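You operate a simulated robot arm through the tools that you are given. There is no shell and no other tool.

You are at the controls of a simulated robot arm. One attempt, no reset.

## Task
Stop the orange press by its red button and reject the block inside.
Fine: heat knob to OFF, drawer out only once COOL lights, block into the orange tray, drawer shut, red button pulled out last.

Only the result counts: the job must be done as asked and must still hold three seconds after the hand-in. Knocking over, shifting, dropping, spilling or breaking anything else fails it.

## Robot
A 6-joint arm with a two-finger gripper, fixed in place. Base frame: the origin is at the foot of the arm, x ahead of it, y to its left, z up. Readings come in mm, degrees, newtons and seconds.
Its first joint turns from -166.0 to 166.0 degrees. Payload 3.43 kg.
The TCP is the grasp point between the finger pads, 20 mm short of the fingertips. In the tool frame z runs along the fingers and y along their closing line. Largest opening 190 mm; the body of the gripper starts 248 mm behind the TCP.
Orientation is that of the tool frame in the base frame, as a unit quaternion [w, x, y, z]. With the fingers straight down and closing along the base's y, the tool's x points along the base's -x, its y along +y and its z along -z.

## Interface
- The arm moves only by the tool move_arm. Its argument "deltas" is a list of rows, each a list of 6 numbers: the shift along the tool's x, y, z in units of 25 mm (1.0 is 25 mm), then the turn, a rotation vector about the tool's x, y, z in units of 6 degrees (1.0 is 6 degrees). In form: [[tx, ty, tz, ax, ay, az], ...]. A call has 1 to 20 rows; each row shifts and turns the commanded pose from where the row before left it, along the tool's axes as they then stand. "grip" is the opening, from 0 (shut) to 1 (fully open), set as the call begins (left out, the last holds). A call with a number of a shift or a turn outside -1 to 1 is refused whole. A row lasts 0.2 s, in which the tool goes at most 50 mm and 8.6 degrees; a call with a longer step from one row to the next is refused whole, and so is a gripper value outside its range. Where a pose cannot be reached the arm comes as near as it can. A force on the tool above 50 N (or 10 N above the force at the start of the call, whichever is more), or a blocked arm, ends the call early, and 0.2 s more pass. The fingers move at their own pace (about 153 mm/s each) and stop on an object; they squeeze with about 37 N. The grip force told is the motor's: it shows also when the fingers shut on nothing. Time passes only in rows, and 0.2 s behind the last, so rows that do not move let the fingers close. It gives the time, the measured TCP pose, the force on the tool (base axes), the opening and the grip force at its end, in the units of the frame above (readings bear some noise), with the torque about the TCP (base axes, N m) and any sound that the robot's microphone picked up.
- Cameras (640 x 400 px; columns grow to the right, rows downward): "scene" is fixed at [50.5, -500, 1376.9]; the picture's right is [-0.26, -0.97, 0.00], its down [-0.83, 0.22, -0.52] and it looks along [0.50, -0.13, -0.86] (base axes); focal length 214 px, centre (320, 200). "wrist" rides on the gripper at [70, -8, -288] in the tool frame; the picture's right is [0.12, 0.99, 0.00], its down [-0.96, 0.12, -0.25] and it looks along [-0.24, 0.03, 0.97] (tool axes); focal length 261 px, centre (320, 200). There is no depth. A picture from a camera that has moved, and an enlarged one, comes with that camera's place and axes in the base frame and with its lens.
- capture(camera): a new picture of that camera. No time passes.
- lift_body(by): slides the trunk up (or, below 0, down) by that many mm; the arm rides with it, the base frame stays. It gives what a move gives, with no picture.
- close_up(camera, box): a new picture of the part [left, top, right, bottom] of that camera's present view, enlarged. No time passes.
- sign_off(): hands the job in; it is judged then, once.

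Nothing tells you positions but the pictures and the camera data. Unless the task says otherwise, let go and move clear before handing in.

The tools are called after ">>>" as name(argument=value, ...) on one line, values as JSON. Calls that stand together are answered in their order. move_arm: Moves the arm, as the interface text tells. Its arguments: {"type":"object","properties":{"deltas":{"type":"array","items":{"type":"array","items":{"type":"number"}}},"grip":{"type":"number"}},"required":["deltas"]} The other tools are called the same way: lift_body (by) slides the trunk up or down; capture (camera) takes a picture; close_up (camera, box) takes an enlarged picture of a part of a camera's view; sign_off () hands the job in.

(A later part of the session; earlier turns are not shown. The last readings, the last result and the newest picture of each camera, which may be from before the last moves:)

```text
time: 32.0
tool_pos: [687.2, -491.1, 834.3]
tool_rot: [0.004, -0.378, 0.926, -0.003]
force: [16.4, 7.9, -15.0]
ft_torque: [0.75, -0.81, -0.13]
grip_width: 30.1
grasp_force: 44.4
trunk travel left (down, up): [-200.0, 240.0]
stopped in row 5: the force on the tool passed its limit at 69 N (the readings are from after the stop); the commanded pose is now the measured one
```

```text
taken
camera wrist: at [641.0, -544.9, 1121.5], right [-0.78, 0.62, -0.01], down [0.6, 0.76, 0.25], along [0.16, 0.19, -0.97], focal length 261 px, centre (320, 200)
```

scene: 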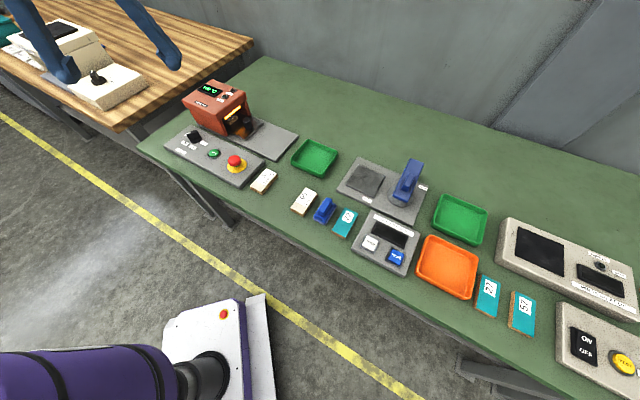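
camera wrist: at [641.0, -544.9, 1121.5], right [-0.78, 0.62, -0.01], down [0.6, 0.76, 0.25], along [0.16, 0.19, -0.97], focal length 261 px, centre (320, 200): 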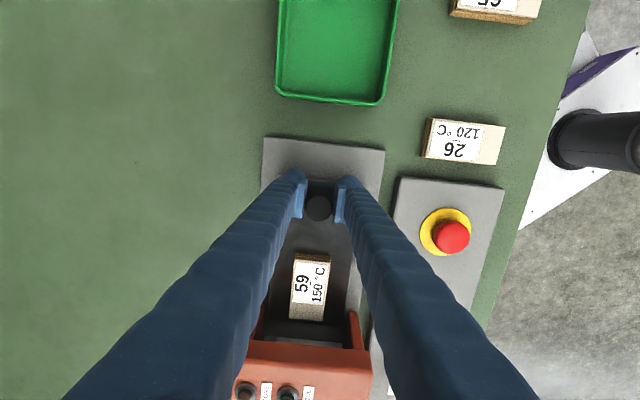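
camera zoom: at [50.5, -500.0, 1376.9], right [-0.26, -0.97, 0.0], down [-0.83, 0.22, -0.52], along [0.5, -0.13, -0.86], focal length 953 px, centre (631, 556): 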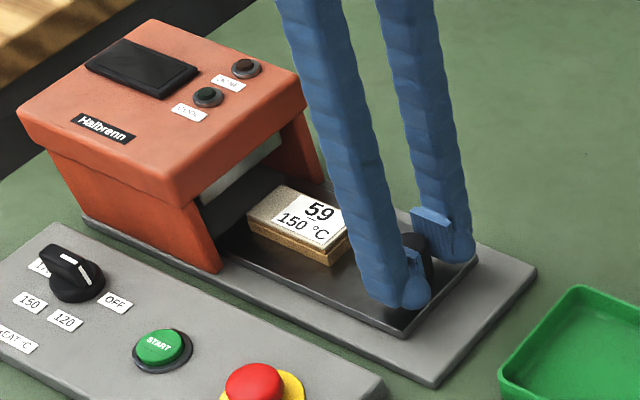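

The drawer has reached its stop, about 120 mm out, with the block clear of the press. I'll release the handle, lift, and look at the block from above.

>>> move_arm(deltas=[[0, 0, 0, 0, 0, 0], [0, 0, 0, 0, 0, 0], [0, 0, -0.5, 0, 0, 0], [0, 0, -1, 0, 0, 0], [0, 0, -1, 0, 0, 0], [0, 0, -1, 0, 0, 0], [0, 0, -1, 0, 0, 0], [0, 0, -1, 0, 0, 0], [-0.5, 0, -0.5, 0, 0, 0], [-1, 0, 0, 0, 0, 0], [-1, 0, 0, 0, 0, 0], [-1, 0, 0, 0, 0, 0], [-1, 0, 0, 0, 0, 0], [0, 0, 0, 0, 0, 0]], grip=0.4)

>>> capture(camera="wrist")

>>> close_up(camera="wrist", box=[230, 100, 410, 235])

>>> close_up(camera="scene", box=[210, 90, 290, 150])

```text
time: 35.0
tool_pos: [764.1, -413.2, 987.2]
tool_rot: [0.003, -0.379, 0.926, -0.003]
force: [-0.4, 0.0, -0.3]
ft_torque: [-0.02, 0.01, -0.05]
grip_width: 75.8
grasp_force: 0.2
trunk travel left (down, up): [-200.0, 240.0]
```

```text
taken
camera wrist: at [717.9, -467.5, 1274.0], right [-0.78, 0.62, -0.01], down [0.6, 0.76, 0.25], along [0.16, 0.19, -0.97], focal length 261 px, centre (320, 200)
```

wrist: 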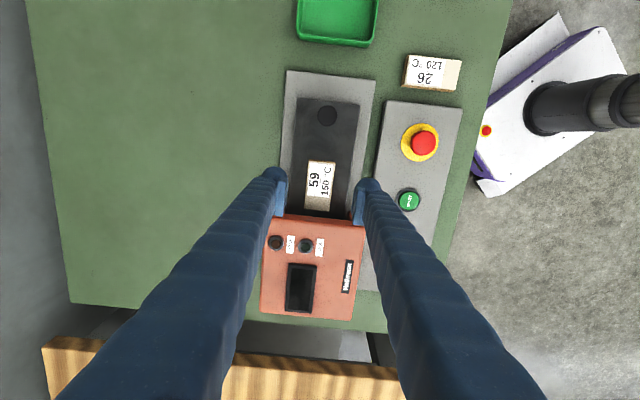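

```text
2.96 times, centred on (320, 168) of wrist
camera zoom: at [717.9, -467.5, 1274.0], right [-0.78, 0.62, -0.01], down [0.6, 0.76, 0.25], along [0.16, 0.19, -0.97], focal length 772 px, centre (320, 296)
```

zoom: 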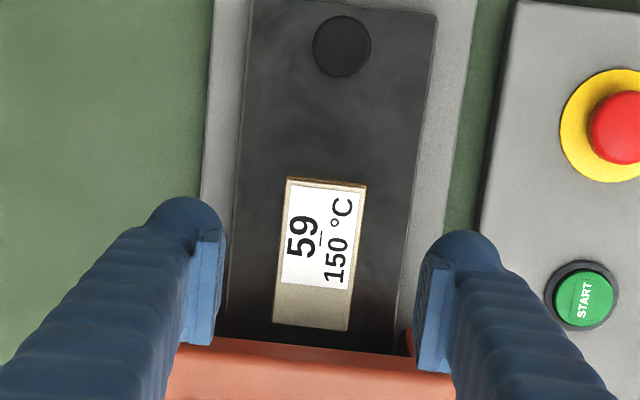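

```text
6.67 times, centred on (250, 120) of scene
camera zoom: at [50.5, -500.0, 1376.9], right [-0.26, -0.97, 0.0], down [-0.83, 0.22, -0.52], along [0.5, -0.13, -0.86], focal length 1430 px, centre (787, 733)
```

zoom: 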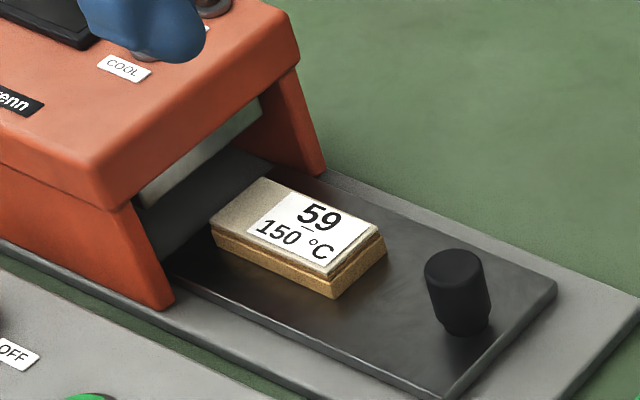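

>>> move_arm(deltas=[[-0.65, 0.155, 0, 0, 0, 0], [0, 0, 1, 0, 0, 0], [0, 0, 1, 0, 0, 0], [0, 0, 1, 0, 0, 0], [0, 0, 1, 0, 0, 0], [0, 0, 1, 0, 0, 0], [0, 0, 0, 0, 0, 0]], grip=0.4)

>>> close_up(camera="wrist", box=[230, 120, 410, 255])

>>> close_up(camera="scene", box=[210, 90, 290, 150])

```text
time: 36.6
tool_pos: [773.3, -400.0, 861.8]
tool_rot: [0.004, -0.378, 0.926, -0.002]
force: [-0.4, -0.1, 0.0]
ft_torque: [0.05, 0.0, -0.01]
grip_width: 75.9
grasp_force: 0.2
trunk travel left (down, up): [-200.0, 240.0]
```

```text
2.96 times, centred on (320, 188) of wrist
camera zoom: at [727.1, -453.6, 1148.6], right [-0.78, 0.62, -0.01], down [0.6, 0.76, 0.25], along [0.16, 0.19, -0.97], focal length 772 px, centre (320, 237)
```

zoom: 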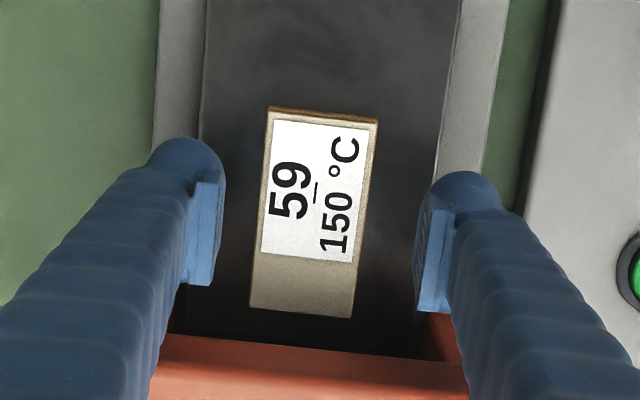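

```text
6.67 times, centred on (250, 120) of scene
camera zoom: at [50.5, -500.0, 1376.9], right [-0.26, -0.97, 0.0], down [-0.83, 0.22, -0.52], along [0.5, -0.13, -0.86], focal length 1430 px, centre (787, 733)
```

zoom: 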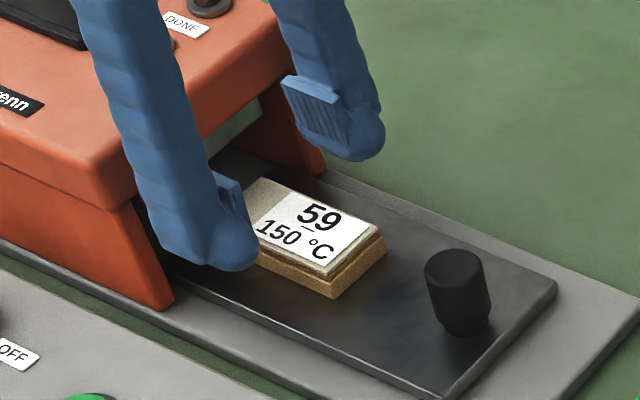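

>>> move_arm(deltas=[[0, 0, 0.5, 0, 0, 0], [0, 0, 0.4, 0, 0, 0], [0, 0, 0.25, 0, 0, 0], [0, 0, 0.2, 0, 0, 0], [0, 0, 0, 0, 0, 0]])

>>> close_up(camera="scene", box=[210, 90, 290, 150])

```text
time: 37.8
tool_pos: [773.8, -398.7, 828.5]
tool_rot: [0.003, -0.379, 0.925, -0.002]
force: [-0.2, 0.9, -0.1]
ft_torque: [0.01, 0.0, 0.0]
grip_width: 76.0
grasp_force: 0.0
trunk travel left (down, up): [-200.0, 240.0]
```

```text
6.67 times, centred on (250, 120) of scene
camera zoom: at [50.5, -500.0, 1376.9], right [-0.26, -0.97, 0.0], down [-0.83, 0.22, -0.52], along [0.5, -0.13, -0.86], focal length 1430 px, centre (787, 733)
```

zoom: 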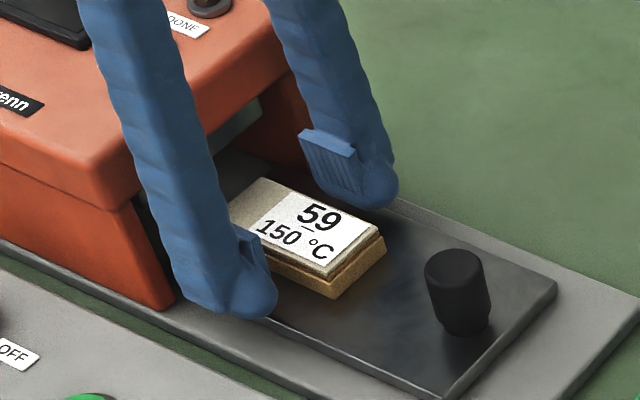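

>>> move_arm(deltas=[[0, 0, 0.12, 0, 0, 0], [0, 0, 0, 0, 0, 0]])

>>> move_arm(deltas=[[0, 0, 0, 0, 0, 0], [0, 0, 0, 0, 0, 0], [0, 0, 0, 0, 0, 0]], grip=0)

>>> close_up(camera="scene", box=[210, 90, 290, 150])

>>> close_up(camera="wrist", box=[230, 120, 410, 255])

```text
time: 38.4
tool_pos: [774.4, -398.7, 824.3]
tool_rot: [0.003, -0.379, 0.926, -0.002]
force: [-0.3, 0.1, -0.2]
ft_torque: [0.01, 0.03, 0.06]
grip_width: 75.9
grasp_force: 0.0
trunk travel left (down, up): [-200.0, 240.0]
```

```text
time: 39.2
tool_pos: [774.0, -399.1, 825.2]
tool_rot: [0.003, -0.379, 0.925, -0.003]
force: [-0.5, 0.5, 0.6]
ft_torque: [0.0, -0.02, 0.0]
grip_width: 46.4
grasp_force: 36.9
trunk travel left (down, up): [-200.0, 240.0]
```

```text
6.67 times, centred on (250, 120) of scene
camera zoom: at [50.5, -500.0, 1376.9], right [-0.26, -0.97, 0.0], down [-0.83, 0.22, -0.52], along [0.5, -0.13, -0.86], focal length 1430 px, centre (787, 733)
```

zoom: 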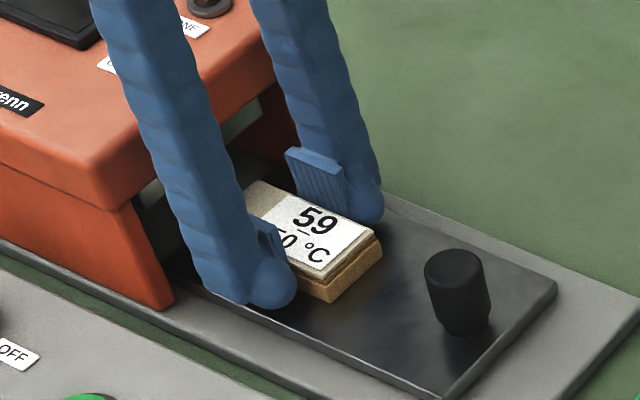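

```text
2.96 times, centred on (320, 188) of wrist
camera zoom: at [727.7, -453.3, 1111.9], right [-0.78, 0.62, -0.01], down [0.6, 0.76, 0.25], along [0.16, 0.19, -0.97], focal length 772 px, centre (320, 237)
```

zoom: 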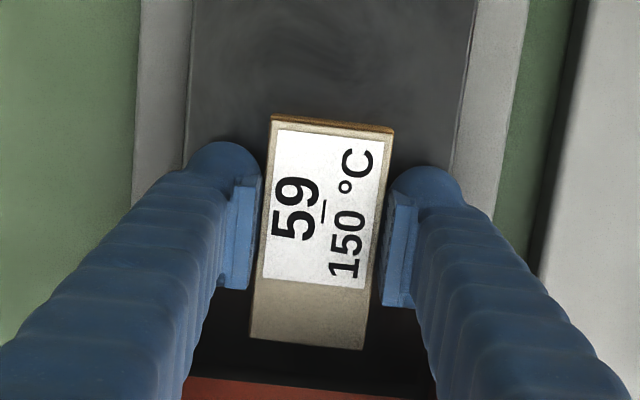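

The block is gripped at 46 mm. I lift it straight up.

>>> move_arm(deltas=[[0, 0, -0.3, 0, 0, 0], [0, 0, -0.6, 0, 0, 0], [0, 0, -0.8, 0, 0, 0], [0, 0, -1, 0, 0, 0], [0, 0, -1, 0, 0, 0], [0, 0, -1, 0, 0, 0], [0, 0, -1, 0, 0, 0], [0, 0, -1, 0, 0, 0], [0, 0, -0.5, 0, 0, 0], [0, 0, 0, 0, 0, 0]])

>>> capture(camera="scene")

>>> close_up(camera="scene", box=[400, 200, 520, 320])

>>> capture(camera="wrist")

```text
time: 41.4
tool_pos: [772.6, -398.4, 1004.2]
tool_rot: [0.002, -0.378, 0.926, -0.002]
force: [0.1, 0.1, -0.6]
ft_torque: [0.0, -0.06, 0.01]
grip_width: 46.5
grasp_force: 36.8
trunk travel left (down, up): [-200.0, 240.0]
```

```text
taken
```

scene: 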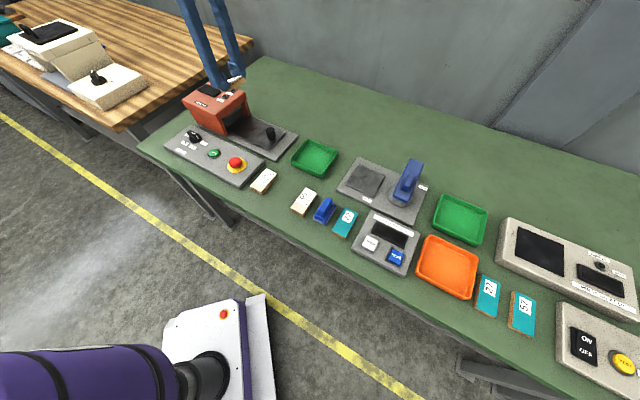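

```text
3.33 times, centred on (460, 260) of scene
camera zoom: at [50.5, -500.0, 1376.9], right [-0.26, -0.97, 0.0], down [-0.83, 0.22, -0.52], along [0.5, -0.13, -0.86], focal length 715 px, centre (-147, 0)
```

zoom: 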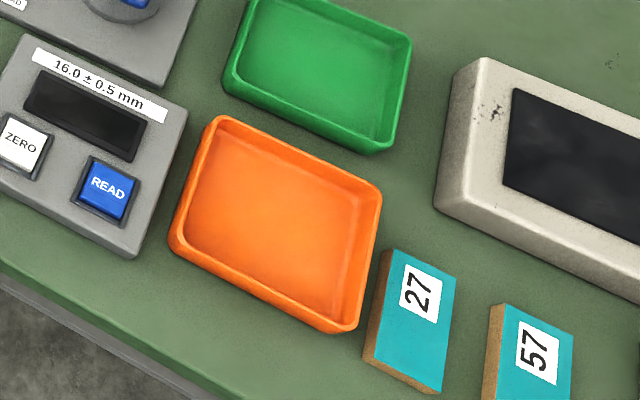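

```text
taken
camera wrist: at [726.5, -453.3, 1291.6], right [-0.78, 0.62, -0.01], down [0.6, 0.76, 0.25], along [0.16, 0.19, -0.97], focal length 261 px, centre (320, 200)
```

wrist: 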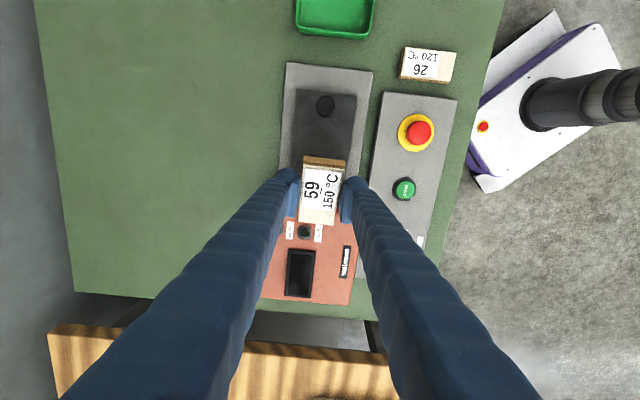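

The block is up and aligned. I'll turn the gripper 90° so it suits the orange tray, near (105, -858), then carry the block across at this height.

>>> move_arm(deltas=[[0, 0, 0, 0, 0, 0.5], [0, 0, 0, 0, 0, 1], [0, 0, 0, 0, 0, 1], [0, 0, 0, 0, 0, 1], [0, 0, 0, 0, 0, 1], [0, 0, 0, 0, 0, 1], [0, 0, 0, 0, 0, 1], [0, 0, 0, 0, 0, 1], [0, 0, 0, 0, 0, 1], [0, 0, 0, 0, 0, 1], [0, 0, 0, 0, 0, 1], [0, 0, 0, 0, 0, 1], [0, 0, 0, 0, 0, 1], [0, 0, 0, 0, 0, 1], [0, 0, 0, 0, 0, 1], [0, 0, 0, 0, 0, 0.5], [0, 0, 0, 0, 0, 0]])

>>> move_arm(deltas=[[0.1, -0.5, 0, 0, 0, 0], [0.166, -0.94, 0, 0, 0, 0], [0.166, -0.94, 0, 0, 0, 0], [0.166, -0.94, 0, 0, 0, 0], [0.166, -0.94, 0, 0, 0, 0], [0.166, -0.94, 0, 0, 0, 0], [0.166, -0.94, 0, 0, 0, 0], [0.166, -0.94, 0, 0, 0, 0], [0.166, -0.94, 0, 0, 0, 0], [0.166, -0.94, 0, 0, 0, 0], [0.166, -0.94, 0, 0, 0, 0], [0.166, -0.94, 0, 0, 0, 0], [0.166, -0.94, 0, 0, 0, 0], [0.166, -0.94, 0, 0, 0, 0], [0.166, -0.94, 0, 0, 0, 0], [0.166, -0.94, 0, 0, 0, 0], [0.166, -0.94, 0, 0, 0, 0], [0, 0, 0, 0, 0, 0]])

>>> capture(camera="scene")

>>> capture(camera="wrist")

```text
time: 45.0
tool_pos: [771.7, -398.5, 1003.5]
tool_rot: [0.003, 0.387, 0.922, 0.001]
force: [-0.4, -0.3, -0.7]
ft_torque: [0.02, -0.01, 0.01]
grip_width: 46.4
grasp_force: 37.5
trunk travel left (down, up): [-200.0, 240.0]
```

```text
time: 48.8
tool_pos: [446.6, -622.0, 1002.4]
tool_rot: [0.004, 0.387, 0.922, 0.001]
force: [0.0, -0.1, -1.2]
ft_torque: [0.02, -0.04, 0.03]
grip_width: 46.4
grasp_force: 37.0
trunk travel left (down, up): [-200.0, 240.0]
```

```text
taken
```

scene: 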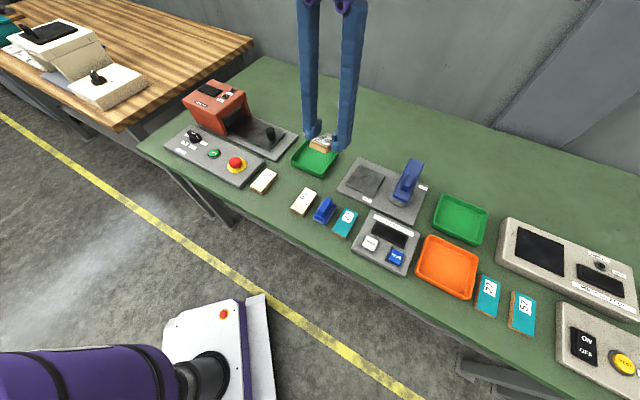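

```text
taken
camera wrist: at [389.0, -576.4, 1288.8], right [0.62, 0.78, 0.0], down [0.76, -0.6, 0.25], along [0.2, -0.16, -0.97], focal length 261 px, centre (320, 200)
```

wrist: 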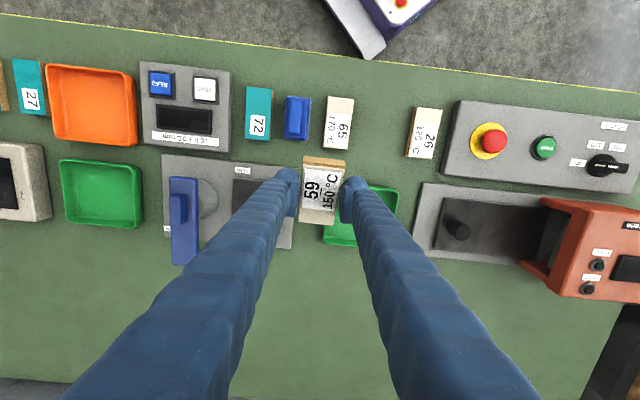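

>>> move_arm(deltas=[[0.161, -0.92, 0, 0, 0, 0], [0.161, -0.92, 0, 0, 0, 0], [0.161, -0.92, 0, 0, 0, 0], [0.161, -0.92, 0, 0, 0, 0], [0.161, -0.92, 0, 0, 0, 0], [0.161, -0.92, 0, 0, 0, 0], [0.161, -0.92, 0, 0, 0, 0], [0.161, -0.92, 0, 0, 0, 0], [0.161, -0.92, 0, 0, 0, 0], [0.161, -0.92, 0, 0, 0, 0], [0.161, -0.92, 0, 0, 0, 0], [0.161, -0.92, 0, 0, 0, 0], [0.161, -0.92, 0, 0, 0, 0], [0.161, -0.92, 0, 0, 0, 0], [0.161, -0.92, 0, 0, 0, 0], [0.161, -0.92, 0, 0, 0, 0], [0.161, -0.92, 0, 0, 0, 0], [0.161, -0.92, 0, 0, 0, 0], [0, 0, 0, 0, 0, 0]])

>>> capture(camera="scene")

>>> capture(camera="wrist")

>>> close_up(camera="wrist", box=[220, 80, 420, 230])

```text
time: 52.8
tool_pos: [99.8, -860.9, 1000.4]
tool_rot: [0.004, 0.386, 0.922, 0.002]
force: [0.0, 1.2, -1.1]
ft_torque: [0.04, 0.0, 0.0]
grip_width: 46.4
grasp_force: 36.6
trunk travel left (down, up): [-200.0, 240.0]
```

```text
taken
```

scene: 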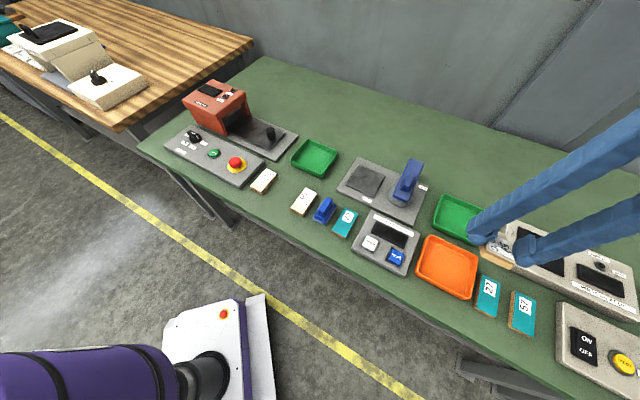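

```text
taken
camera wrist: at [42.1, -815.9, 1287.0], right [0.62, 0.78, 0.0], down [0.75, -0.6, 0.25], along [0.2, -0.16, -0.97], focal length 261 px, centre (320, 200)
```

wrist: 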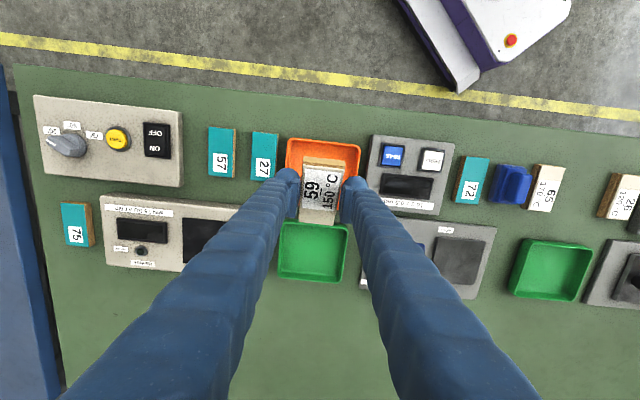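

```text
2.67 times, centred on (320, 155) of wrist
camera zoom: at [42.1, -815.9, 1287.0], right [0.62, 0.78, 0.0], down [0.75, -0.6, 0.25], along [0.2, -0.16, -0.97], focal length 695 px, centre (320, 320)
```

zoom: 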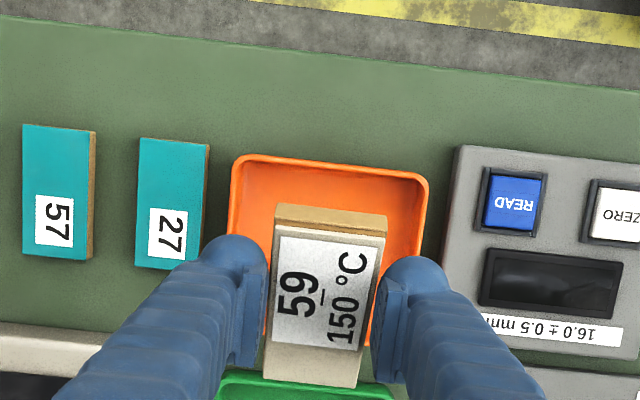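

The block is over the orange tray. I'll centre it slightly better and descend.

>>> move_arm(deltas=[[0, 0.11, 0.5, 0, 0, 0], [0, 0, 1, 0, 0, 0], [0, 0, 1, 0, 0, 0], [0, 0, 1, 0, 0, 0], [0, 0, 1, 0, 0, 0], [0, 0, 1, 0, 0, 0], [0, 0, 0.5, 0, 0, 0], [0, 0, 0, 0, 0, 0]])

>>> close_up(camera="scene", box=[400, 190, 540, 310])

>>> close_up(camera="wrist", box=[220, 100, 420, 250])

```text
time: 54.6
tool_pos: [102.3, -859.8, 849.8]
tool_rot: [0.004, 0.387, 0.922, 0.001]
force: [0.7, -0.3, -0.4]
ft_torque: [0.04, -0.01, -0.01]
grip_width: 46.4
grasp_force: 36.4
trunk travel left (down, up): [-200.0, 240.0]
```

```text
3.33 times, centred on (470, 250) of scene
camera zoom: at [50.5, -500.0, 1376.9], right [-0.26, -0.97, 0.0], down [-0.83, 0.22, -0.52], along [0.5, -0.13, -0.86], focal length 715 px, centre (-180, 33)
```

zoom: 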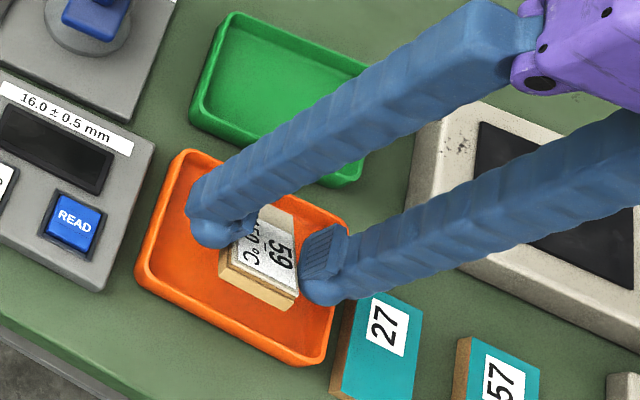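

```text
2.67 times, centred on (320, 175) of wrist
camera zoom: at [46.3, -813.7, 1136.9], right [0.62, 0.78, 0.0], down [0.75, -0.6, 0.25], along [0.2, -0.16, -0.97], focal length 695 px, centre (320, 267)
```

zoom: 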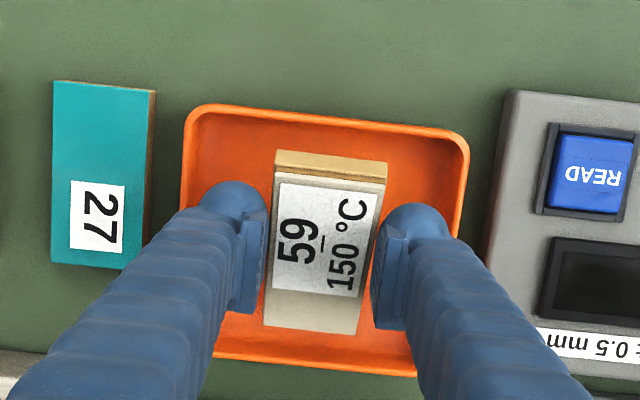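

>>> move_arm(deltas=[[0, 0, 0.15, 0, 0, 0], [0, 0, 0.15, 0, 0, 0], [0, 0, 0.15, 0, 0, 0], [0, 0, 0.15, 0, 0, 0], [0, 0, 0.15, 0, 0, 0], [0, 0, 0.15, 0, 0, 0], [0, 0, 0, 0, 0, 0]])

>>> close_up(camera="scene", box=[420, 220, 500, 300])

```text
time: 56.2
tool_pos: [102.3, -858.5, 828.9]
tool_rot: [0.005, 0.386, 0.922, 0.0]
force: [-7.9, 5.4, 23.7]
ft_torque: [-0.45, -0.39, -0.04]
grip_width: 46.5
grasp_force: 36.5
trunk travel left (down, up): [-200.0, 240.0]
```

```text
5.00 times, centred on (460, 260) of scene
camera zoom: at [50.5, -500.0, 1376.9], right [-0.26, -0.97, 0.0], down [-0.83, 0.22, -0.52], along [0.5, -0.13, -0.86], focal length 1072 px, centre (-380, -100)
```

zoom: 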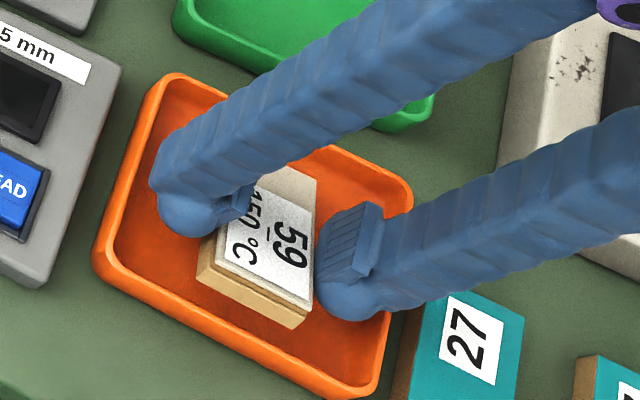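

>>> close_up(camera="wrist", box=[220, 110, 420, 260])

>>> capture(camera="wrist")

```text
2.67 times, centred on (320, 185) of wrist
camera zoom: at [44.9, -812.3, 1115.6], right [0.62, 0.78, 0.0], down [0.75, -0.6, 0.26], along [0.2, -0.16, -0.97], focal length 695 px, centre (320, 240)
```

zoom: 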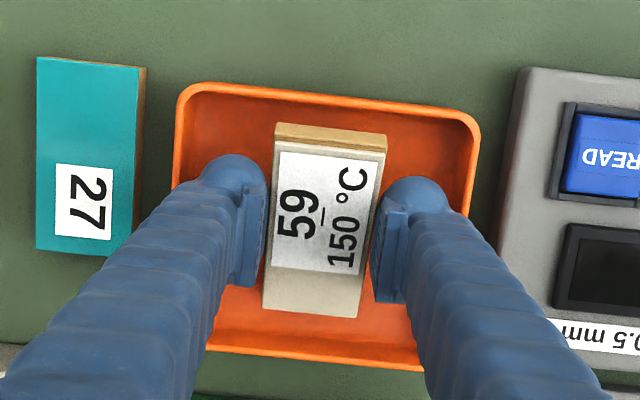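

```text
taken
camera wrist: at [44.9, -812.3, 1115.6], right [0.62, 0.78, 0.0], down [0.75, -0.6, 0.26], along [0.2, -0.16, -0.97], focal length 261 px, centre (320, 200)
```

wrist: 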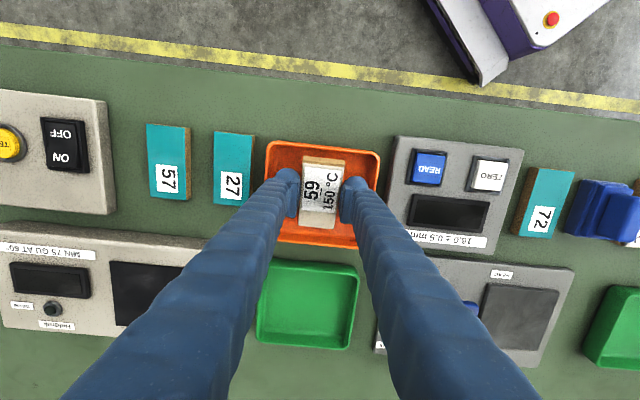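

The block has touched the tray floor, well inside the rim on all sides. I relieve the pressure a touch, open slightly, and lift straight up.

>>> move_arm(deltas=[[0, 0, -0.03, 0, 0, 0], [0, 0, 0, 0, 0, 0]])

>>> move_arm(deltas=[[0, 0, 0, 0, 0, 0], [0, 0, 0, 0, 0, 0], [0, 0, 0, 0, 0, 0]], grip=0.31)

>>> close_up(camera="wrist", box=[220, 110, 420, 260])

>>> close_up(camera="scene", box=[420, 220, 500, 300])

```text
time: 56.8
tool_pos: [102.8, -857.8, 827.8]
tool_rot: [0.004, 0.387, 0.922, 0.001]
force: [-5.6, 2.1, 16.3]
ft_torque: [-0.43, -0.21, -0.08]
grip_width: 46.5
grasp_force: 36.8
trunk travel left (down, up): [-200.0, 240.0]
```

```text
time: 57.6
tool_pos: [103.8, -859.6, 827.7]
tool_rot: [0.004, 0.387, 0.922, 0.001]
force: [0.3, 0.1, 0.0]
ft_torque: [0.02, -0.01, -0.02]
grip_width: 58.8
grasp_force: 0.0
trunk travel left (down, up): [-200.0, 240.0]
```

```text
2.67 times, centred on (320, 185) of wrist
camera zoom: at [46.1, -813.6, 1114.5], right [0.62, 0.78, 0.0], down [0.75, -0.6, 0.25], along [0.2, -0.16, -0.97], focal length 695 px, centre (320, 240)
```

zoom: 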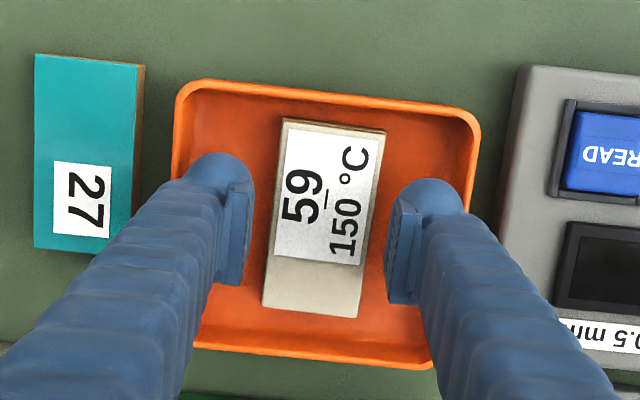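

```text
5.00 times, centred on (460, 260) of scene
camera zoom: at [50.5, -500.0, 1376.9], right [-0.26, -0.97, 0.0], down [-0.83, 0.22, -0.52], along [0.5, -0.13, -0.86], focal length 1072 px, centre (-380, -100)
```

zoom: 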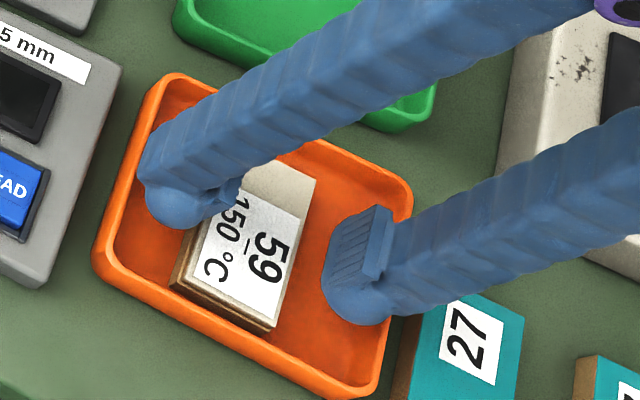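

The block lies flat inside the orange tray. I rise clear and check.

>>> move_arm(deltas=[[0, 0, -0.4, 0, 0, 0], [0, 0, -1, 0, 0, 0], [0, 0, -1, 0, 0, 0], [0, 0, -1, 0, 0, 0], [0, 0, -1, 0, 0, 0], [0, 0, -1, 0, 0, 0], [0, 0, -1, 0, 0, 0], [0, 0, -0.6, 0, 0, 0], [0, 0, 0, 0, 0, 0]])

>>> capture(camera="wrist")

>>> close_up(camera="wrist", box=[220, 80, 420, 230])

>>> close_up(camera="scene", box=[190, 75, 310, 195])

```text
time: 59.6
tool_pos: [102.0, -859.0, 1003.0]
tool_rot: [0.004, 0.387, 0.922, 0.001]
force: [0.4, -0.2, -0.2]
ft_torque: [-0.05, 0.0, -0.02]
grip_width: 58.8
grasp_force: 0.0
trunk travel left (down, up): [-200.0, 240.0]
```

```text
taken
camera wrist: at [44.2, -813.3, 1290.3], right [0.62, 0.78, 0.0], down [0.75, -0.6, 0.25], along [0.2, -0.16, -0.97], focal length 261 px, centre (320, 200)
```

wrist: 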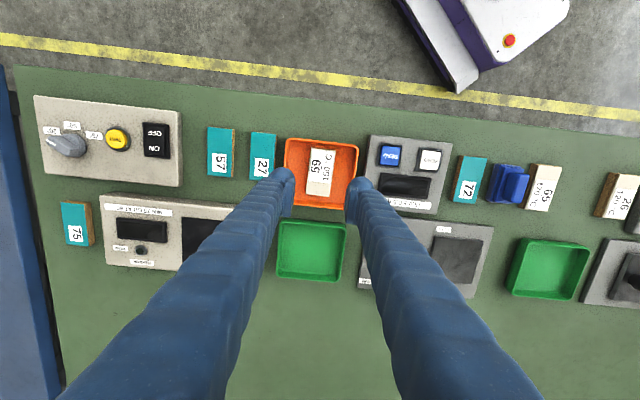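

```text
2.67 times, centred on (320, 155) of wrist
camera zoom: at [44.2, -813.3, 1290.3], right [0.62, 0.78, 0.0], down [0.75, -0.6, 0.25], along [0.2, -0.16, -0.97], focal length 695 px, centre (320, 320)
```

zoom: 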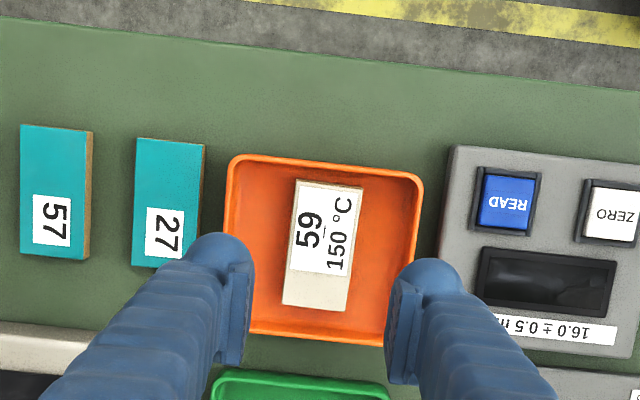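

```text
3.33 times, centred on (250, 135) of scene
camera zoom: at [50.5, -500.0, 1376.9], right [-0.26, -0.97, 0.0], down [-0.83, 0.22, -0.52], along [0.5, -0.13, -0.86], focal length 715 px, centre (553, 417)
```

zoom: 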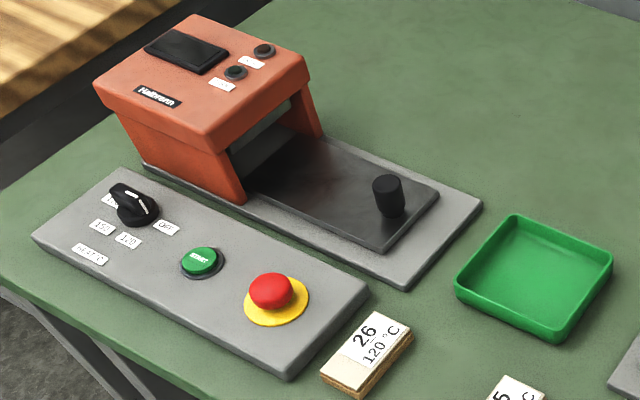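

The block is safely in the tray. I return to the drawer handle, near (687, -491), turning the gripper back on arrival.

>>> move_arm(deltas=[[-0.2, 0.93, 0, 0, 0, 0], [-0.2, 0.93, 0, 0, 0, 0], [-0.2, 0.93, 0, 0, 0, 0], [-0.2, 0.93, 0, 0, 0, 0], [-0.2, 0.93, 0, 0, 0, 0], [-0.2, 0.93, 0, 0, 0, 0], [-0.2, 0.93, 0, 0, 0, 0], [-0.2, 0.93, 0, 0, 0, 0], [-0.2, 0.93, 0, 0, 0, 0], [-0.2, 0.93, 0, 0, 0, 0], [-0.2, 0.93, 0, 0, 0, 0], [-0.2, 0.93, 0, 0, 0, 0], [-0.2, 0.93, 0, 0, 0, 0], [-0.2, 0.93, 0, 0, 0, 0], [-0.2, 0.93, 0, 0, 0, 0], [0, 0, 0, 0, 0, 0]], grip=0.35)

>>> move_arm(deltas=[[-0.2, 0.93, 0, 0, 0, 0], [-0.2, 0.93, 0, 0, 0, 0], [-0.2, 0.93, 0, 0, 0, 0], [-0.2, 0.93, 0, 0, 0, 0], [-0.2, 0.93, 0, 0, 0, 0], [-0.2, 0.93, 0, 0, 0, 0], [-0.2, 0.93, 0, 0, 0, 0], [-0.2, 0.93, 0, 0, 0, 0], [-0.2, 0.93, 0, 0, 0, 0], [-0.2, 0.93, 0, 0, 0, 0], [-0.2, 0.93, 0, 0, 0, 0], [-0.2, 0.93, 0, 0, 0, 0], [-0.2, 0.93, 0, 0, 0, 0], [-0.2, 0.93, 0, 0, 0, 0], [0, 0, 0, 0, 0, 0]])

>>> move_arm(deltas=[[0, 0, 0, 0, 0, -1], [0, 0, 0, 0, 0, -1], [0, 0, 0, 0, 0, -1], [0, 0, 0, 0, 0, -1], [0, 0, 0, 0, 0, -1], [0, 0, 0, 0, 0, -1], [0, 0, 0, 0, 0, -1], [0, 0, 0, 0, 0, -1], [0, 0, 0, 0, 0, -1], [0, 0, 0, 0, 0, -1], [0, 0, 0, 0, 0, -1], [0, 0, 0, 0, 0, -1], [0, 0, 0, 0, 0, -1], [0, 0, 0, 0, 0, -1], [0, 0, 0, 0, 0, -1], [0, 0, 0, 0, 0, 0]])

>>> capture(camera="wrist")

>>> close_up(camera="wrist", box=[230, 100, 410, 235])

```text
time: 63.0
tool_pos: [402.1, -667.9, 1007.4]
tool_rot: [0.004, 0.387, 0.922, 0.002]
force: [-0.1, 1.4, 0.1]
ft_torque: [-0.04, -0.01, -0.03]
grip_width: 66.6
grasp_force: 0.1
trunk travel left (down, up): [-200.0, 240.0]
```

```text
time: 66.2
tool_pos: [683.2, -489.5, 1006.8]
tool_rot: [0.004, 0.386, 0.922, 0.0]
force: [0.5, 0.4, -0.7]
ft_torque: [-0.03, -0.01, 0.0]
grip_width: 66.6
grasp_force: 0.1
trunk travel left (down, up): [-200.0, 240.0]
```

```text
time: 69.6
tool_pos: [684.1, -489.6, 1007.1]
tool_rot: [0.005, -0.38, 0.925, -0.003]
force: [0.6, 0.3, 0.7]
ft_torque: [0.0, 0.02, -0.01]
grip_width: 66.4
grasp_force: 0.0
trunk travel left (down, up): [-200.0, 240.0]
```

```text
taken
camera wrist: at [637.8, -544.6, 1294.0], right [-0.78, 0.62, -0.01], down [0.6, 0.76, 0.25], along [0.16, 0.19, -0.97], focal length 261 px, centre (320, 200)
```

wrist: 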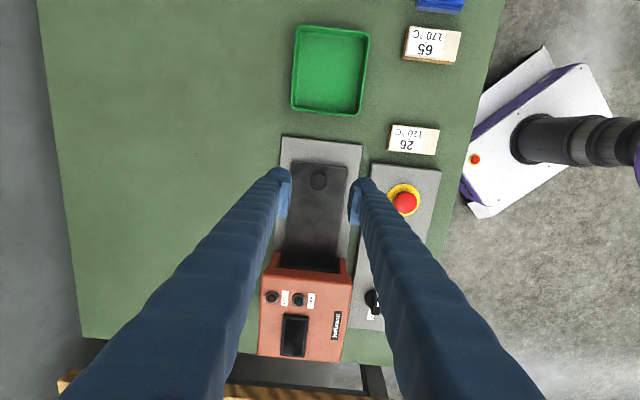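

```text
2.96 times, centred on (320, 168) of wrist
camera zoom: at [637.8, -544.6, 1294.0], right [-0.78, 0.62, -0.01], down [0.6, 0.76, 0.25], along [0.16, 0.19, -0.97], focal length 772 px, centre (320, 296)
```

zoom: 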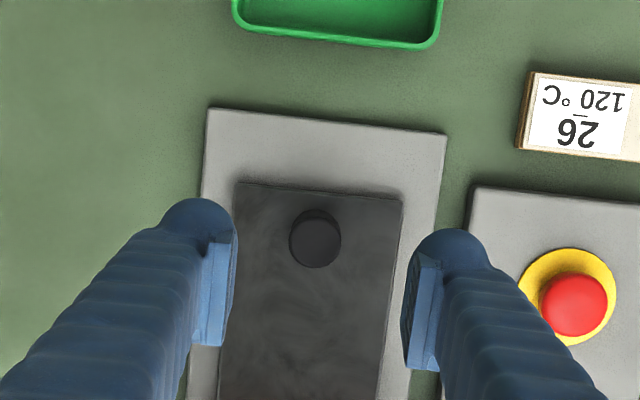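

>>> move_arm(deltas=[[-0.4, -0.02, 0.6, 0, 0, 0], [0, 0, 1, 0, 0, 0], [0, 0, 1, 0, 0, 0], [0, 0, 1, 0, 0, 0], [0, 0, 1, 0, 0, 0], [0, 0, 1, 0, 0, 0], [0, 0, 0.3, 0, 0, 0], [0, 0, 0, 0, 0, 0]])

>>> close_up(camera="wrist", box=[230, 120, 410, 255])

```text
time: 71.4
tool_pos: [692.9, -482.9, 860.0]
tool_rot: [0.003, -0.379, 0.925, -0.001]
force: [-0.3, 0.1, 0.0]
ft_torque: [-0.01, 0.0, -0.03]
grip_width: 66.4
grasp_force: 0.1
trunk travel left (down, up): [-200.0, 240.0]
```

```text
2.96 times, centred on (320, 188) of wrist
camera zoom: at [646.7, -537.7, 1146.6], right [-0.78, 0.62, -0.01], down [0.6, 0.76, 0.25], along [0.16, 0.19, -0.97], focal length 772 px, centre (320, 237)
```

zoom: 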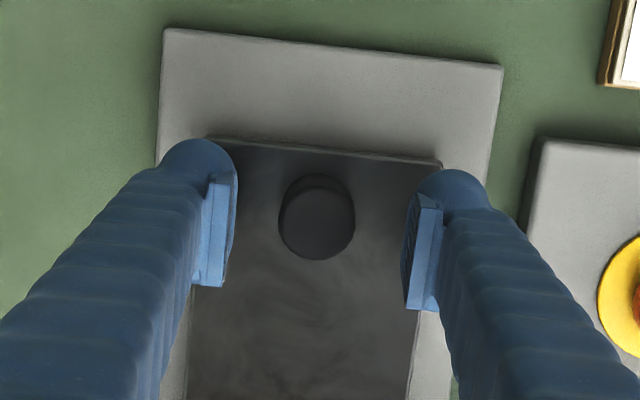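

Handle centred between the fingers; I go down, grip it and push the drawer in.

>>> move_arm(deltas=[[0, 0, 0.5, 0, 0, 0], [0, 0, 0.4, 0, 0, 0], [0, 0, 0.2, 0, 0, 0], [0, 0, 0, 0, 0, 0]])

>>> move_arm(deltas=[[0, 0, 0, 0, 0, 0], [0, 0, 0, 0, 0, 0], [0, 0, 0, 0, 0, 0]], grip=0)

>>> move_arm(deltas=[[-0.3, 0, 0, 0, 0, 0], [-0.5, 0, 0, 0, 0, 0], [-0.5, 0, 0, 0, 0, 0], [-0.5, 0, 0, 0, 0, 0], [-0.5, 0, 0, 0, 0, 0], [-0.5, 0, 0, 0, 0, 0], [-0.5, 0, 0, 0, 0, 0], [-0.5, 0, 0, 0, 0, 0], [-0.3, 0, 0, 0, 0, 0], [0, 0, 0, 0, 0, 0]])

>>> close_up(camera="scene", box=[190, 75, 310, 165])

```text
time: 72.4
tool_pos: [693.6, -484.2, 831.7]
tool_rot: [0.002, -0.378, 0.926, -0.002]
force: [0.1, 0.6, -1.0]
ft_torque: [0.0, -0.05, 0.0]
grip_width: 66.4
grasp_force: 0.0
trunk travel left (down, up): [-200.0, 240.0]
```

```text
time: 73.2
tool_pos: [694.1, -483.8, 832.0]
tool_rot: [0.004, -0.378, 0.926, -0.002]
force: [5.0, -5.6, -0.6]
ft_torque: [-0.09, -0.06, -0.02]
grip_width: 30.2
grasp_force: 45.0
trunk travel left (down, up): [-200.0, 240.0]
```

```text
time: 75.4
tool_pos: [766.3, -411.1, 832.3]
tool_rot: [0.003, -0.379, 0.926, -0.002]
force: [-2.3, 3.6, -10.5]
ft_torque: [0.04, 0.01, 0.0]
grip_width: 30.2
grasp_force: 45.5
trunk travel left (down, up): [-200.0, 240.0]
```

```text
4.44 times, centred on (250, 120) of scene
camera zoom: at [50.5, -500.0, 1376.9], right [-0.26, -0.97, 0.0], down [-0.83, 0.22, -0.52], along [0.5, -0.13, -0.86], focal length 953 px, centre (631, 556)
```

zoom: 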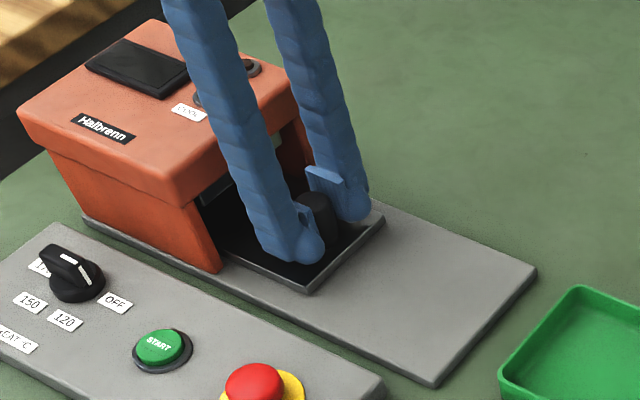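

>>> move_arm(deltas=[[-0.15, 0, 0, 0, 0, 0], [-0.15, 0, 0, 0, 0, 0], [-0.12, 0, 0, 0, 0, 0], [-0.1, 0, 0, 0, 0, 0], [-0.1, 0, 0, 0, 0, 0], [0, 0, 0, 0, 0, 0]])

>>> close_up(camera="scene", box=[190, 75, 310, 165])

```text
time: 76.8
tool_pos: [773.7, -403.9, 832.6]
tool_rot: [0.002, -0.378, 0.926, -0.001]
force: [-33.3, -28.7, -8.2]
ft_torque: [-0.22, 0.26, 0.04]
grip_width: 30.5
grasp_force: 44.6
trunk travel left (down, up): [-200.0, 240.0]
```

```text
4.44 times, centred on (250, 120) of scene
camera zoom: at [50.5, -500.0, 1376.9], right [-0.26, -0.97, 0.0], down [-0.83, 0.22, -0.52], along [0.5, -0.13, -0.86], focal length 953 px, centre (631, 556)
```

zoom: 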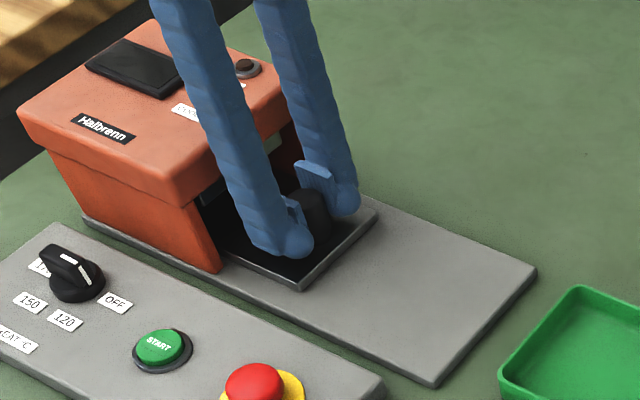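

The drawer is back against its inner stop. I release the handle and lift off.

>>> move_arm(deltas=[[0, 0, 0, 0, 0, 0], [0, 0, 0, 0, 0, 0], [0, 0, 0, 0, 0, 0], [0.1, 0, -0.4, 0, 0, 0], [0, 0, -1, 0, 0, 0], [0, 0, -1, 0, 0, 0], [0, 0, -1, 0, 0, 0], [0, 0, -1, 0, 0, 0], [0, 0, -1, 0, 0, 0], [0, 0, -1, 0, 0, 0], [0, 0, -0.4, 0, 0, 0], [0, 0, 0, 0, 0, 0]], grip=0.35)

>>> close_up(camera="scene", box=[150, 75, 310, 195])

>>> capture(camera="wrist")

```text
time: 79.4
tool_pos: [774.2, -402.6, 1002.6]
tool_rot: [0.003, -0.379, 0.925, -0.003]
force: [-0.5, -0.8, 0.0]
ft_torque: [-0.03, 0.02, -0.04]
grip_width: 66.6
grasp_force: 0.1
trunk travel left (down, up): [-200.0, 240.0]
```

```text
3.33 times, centred on (230, 135) of scene
camera zoom: at [50.5, -500.0, 1376.9], right [-0.26, -0.97, 0.0], down [-0.83, 0.22, -0.52], along [0.5, -0.13, -0.86], focal length 715 px, centre (620, 417)
```

zoom: 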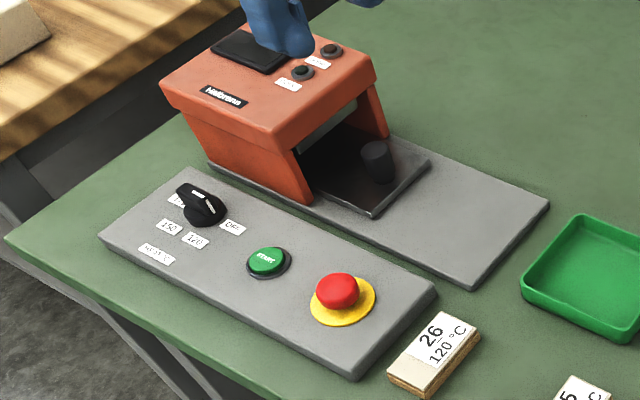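

```text
taken
camera wrist: at [728.4, -457.2, 1289.6], right [-0.78, 0.62, -0.01], down [0.6, 0.76, 0.25], along [0.16, 0.19, -0.97], focal length 261 px, centre (320, 200)
```

wrist: 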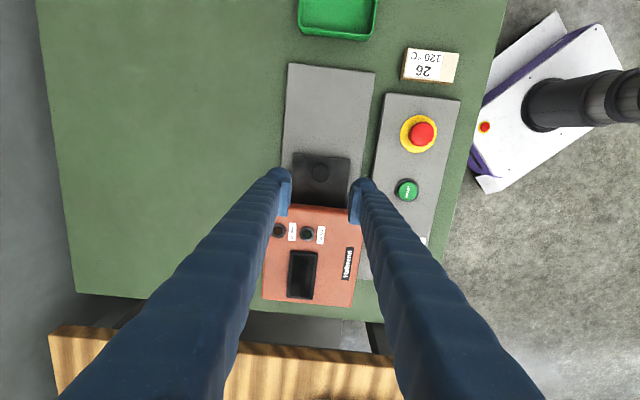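

The drawer is shut. Last step: the red button, so I move over it.

>>> move_arm(deltas=[[0.445, 0.845, 0, 0, 0, 0], [0.445, 0.845, 0, 0, 0, 0], [0.445, 0.845, 0, 0, 0, 0], [0.445, 0.845, 0, 0, 0, 0], [0.445, 0.845, 0, 0, 0, 0], [0.445, 0.845, 0, 0, 0, 0], [0.445, 0.845, 0, 0, 0, 0], [0.445, 0.845, 0, 0, 0, 0], [0, 0, 1, 0, 0, 0], [0, 0, 1, 0, 0, 0], [0, 0, 0, 0, 0, 0]], grip=0.4)

>>> close_up(camera="wrist", box=[230, 110, 410, 245])

>>> close_up(camera="scene", box=[210, 130, 270, 180])

```text
time: 81.8
tool_pos: [592.3, -344.8, 952.6]
tool_rot: [0.004, -0.378, 0.926, -0.003]
force: [-0.6, 0.6, -0.5]
ft_torque: [-0.01, -0.02, 0.0]
grip_width: 75.9
grasp_force: 0.0
trunk travel left (down, up): [-200.0, 240.0]
```

```text
2.96 times, centred on (320, 178) of wrist
camera zoom: at [546.5, -398.6, 1239.0], right [-0.78, 0.62, -0.01], down [0.6, 0.76, 0.25], along [0.16, 0.19, -0.97], focal length 772 px, centre (320, 267)
```

zoom: 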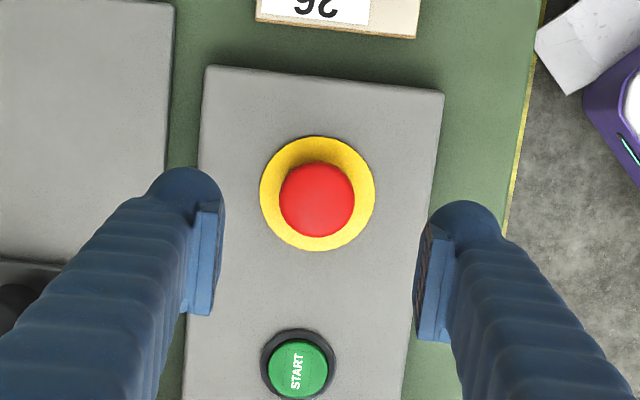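

```text
8.00 times, centred on (240, 155) of scene
camera zoom: at [50.5, -500.0, 1376.9], right [-0.26, -0.97, 0.0], down [-0.83, 0.22, -0.52], along [0.5, -0.13, -0.86], focal length 1716 px, centre (960, 560)
```

zoom: 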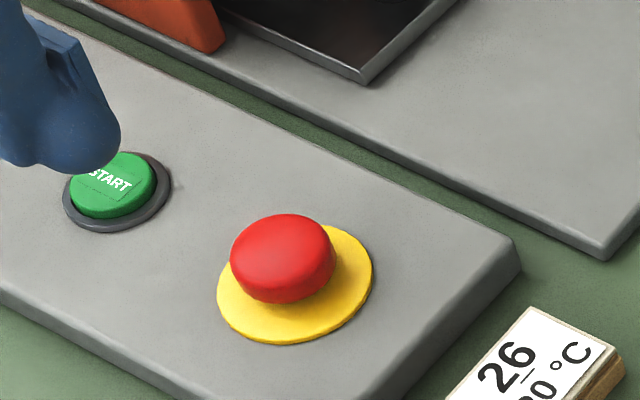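

>>> move_arm(deltas=[[0.1, -0.05, 1, 0, 0, 0], [0, 0, 1, 0, 0, 0], [0, 0, 1, 0, 0, 0], [0, 0, 1, 0, 0, 0], [0, 0, 0.5, 0, 0, 0], [0, 0, 0.3, 0, 0, 0], [0, 0, 0, 0, 0, 0]])

>>> close_up(camera="wrist", box=[230, 120, 410, 255])

>>> close_up(camera="scene", box=[210, 130, 270, 180])

```text
time: 83.4
tool_pos: [593.6, -346.0, 831.0]
tool_rot: [0.004, -0.378, 0.926, -0.002]
force: [-0.1, 0.0, -0.1]
ft_torque: [-0.01, 0.01, 0.0]
grip_width: 76.2
grasp_force: 0.1
trunk travel left (down, up): [-200.0, 240.0]
```

```text
2.96 times, centred on (320, 188) of wrist
camera zoom: at [547.0, -401.5, 1118.3], right [-0.78, 0.62, -0.01], down [0.6, 0.76, 0.25], along [0.16, 0.19, -0.97], focal length 772 px, centre (320, 237)
```

zoom: 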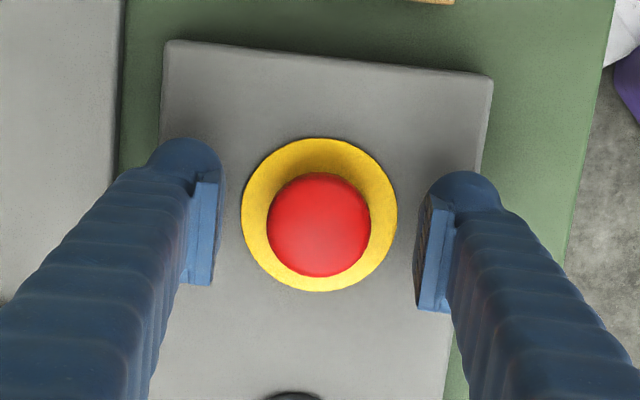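

```text
8.00 times, centred on (240, 155) of scene
camera zoom: at [50.5, -500.0, 1376.9], right [-0.26, -0.97, 0.0], down [-0.83, 0.22, -0.52], along [0.5, -0.13, -0.86], focal length 1716 px, centre (960, 560)
```

zoom: 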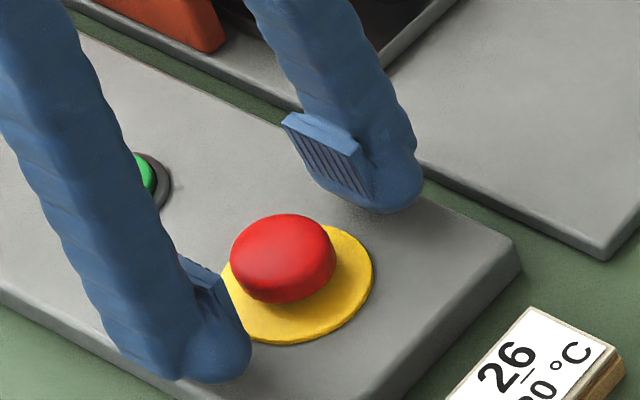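

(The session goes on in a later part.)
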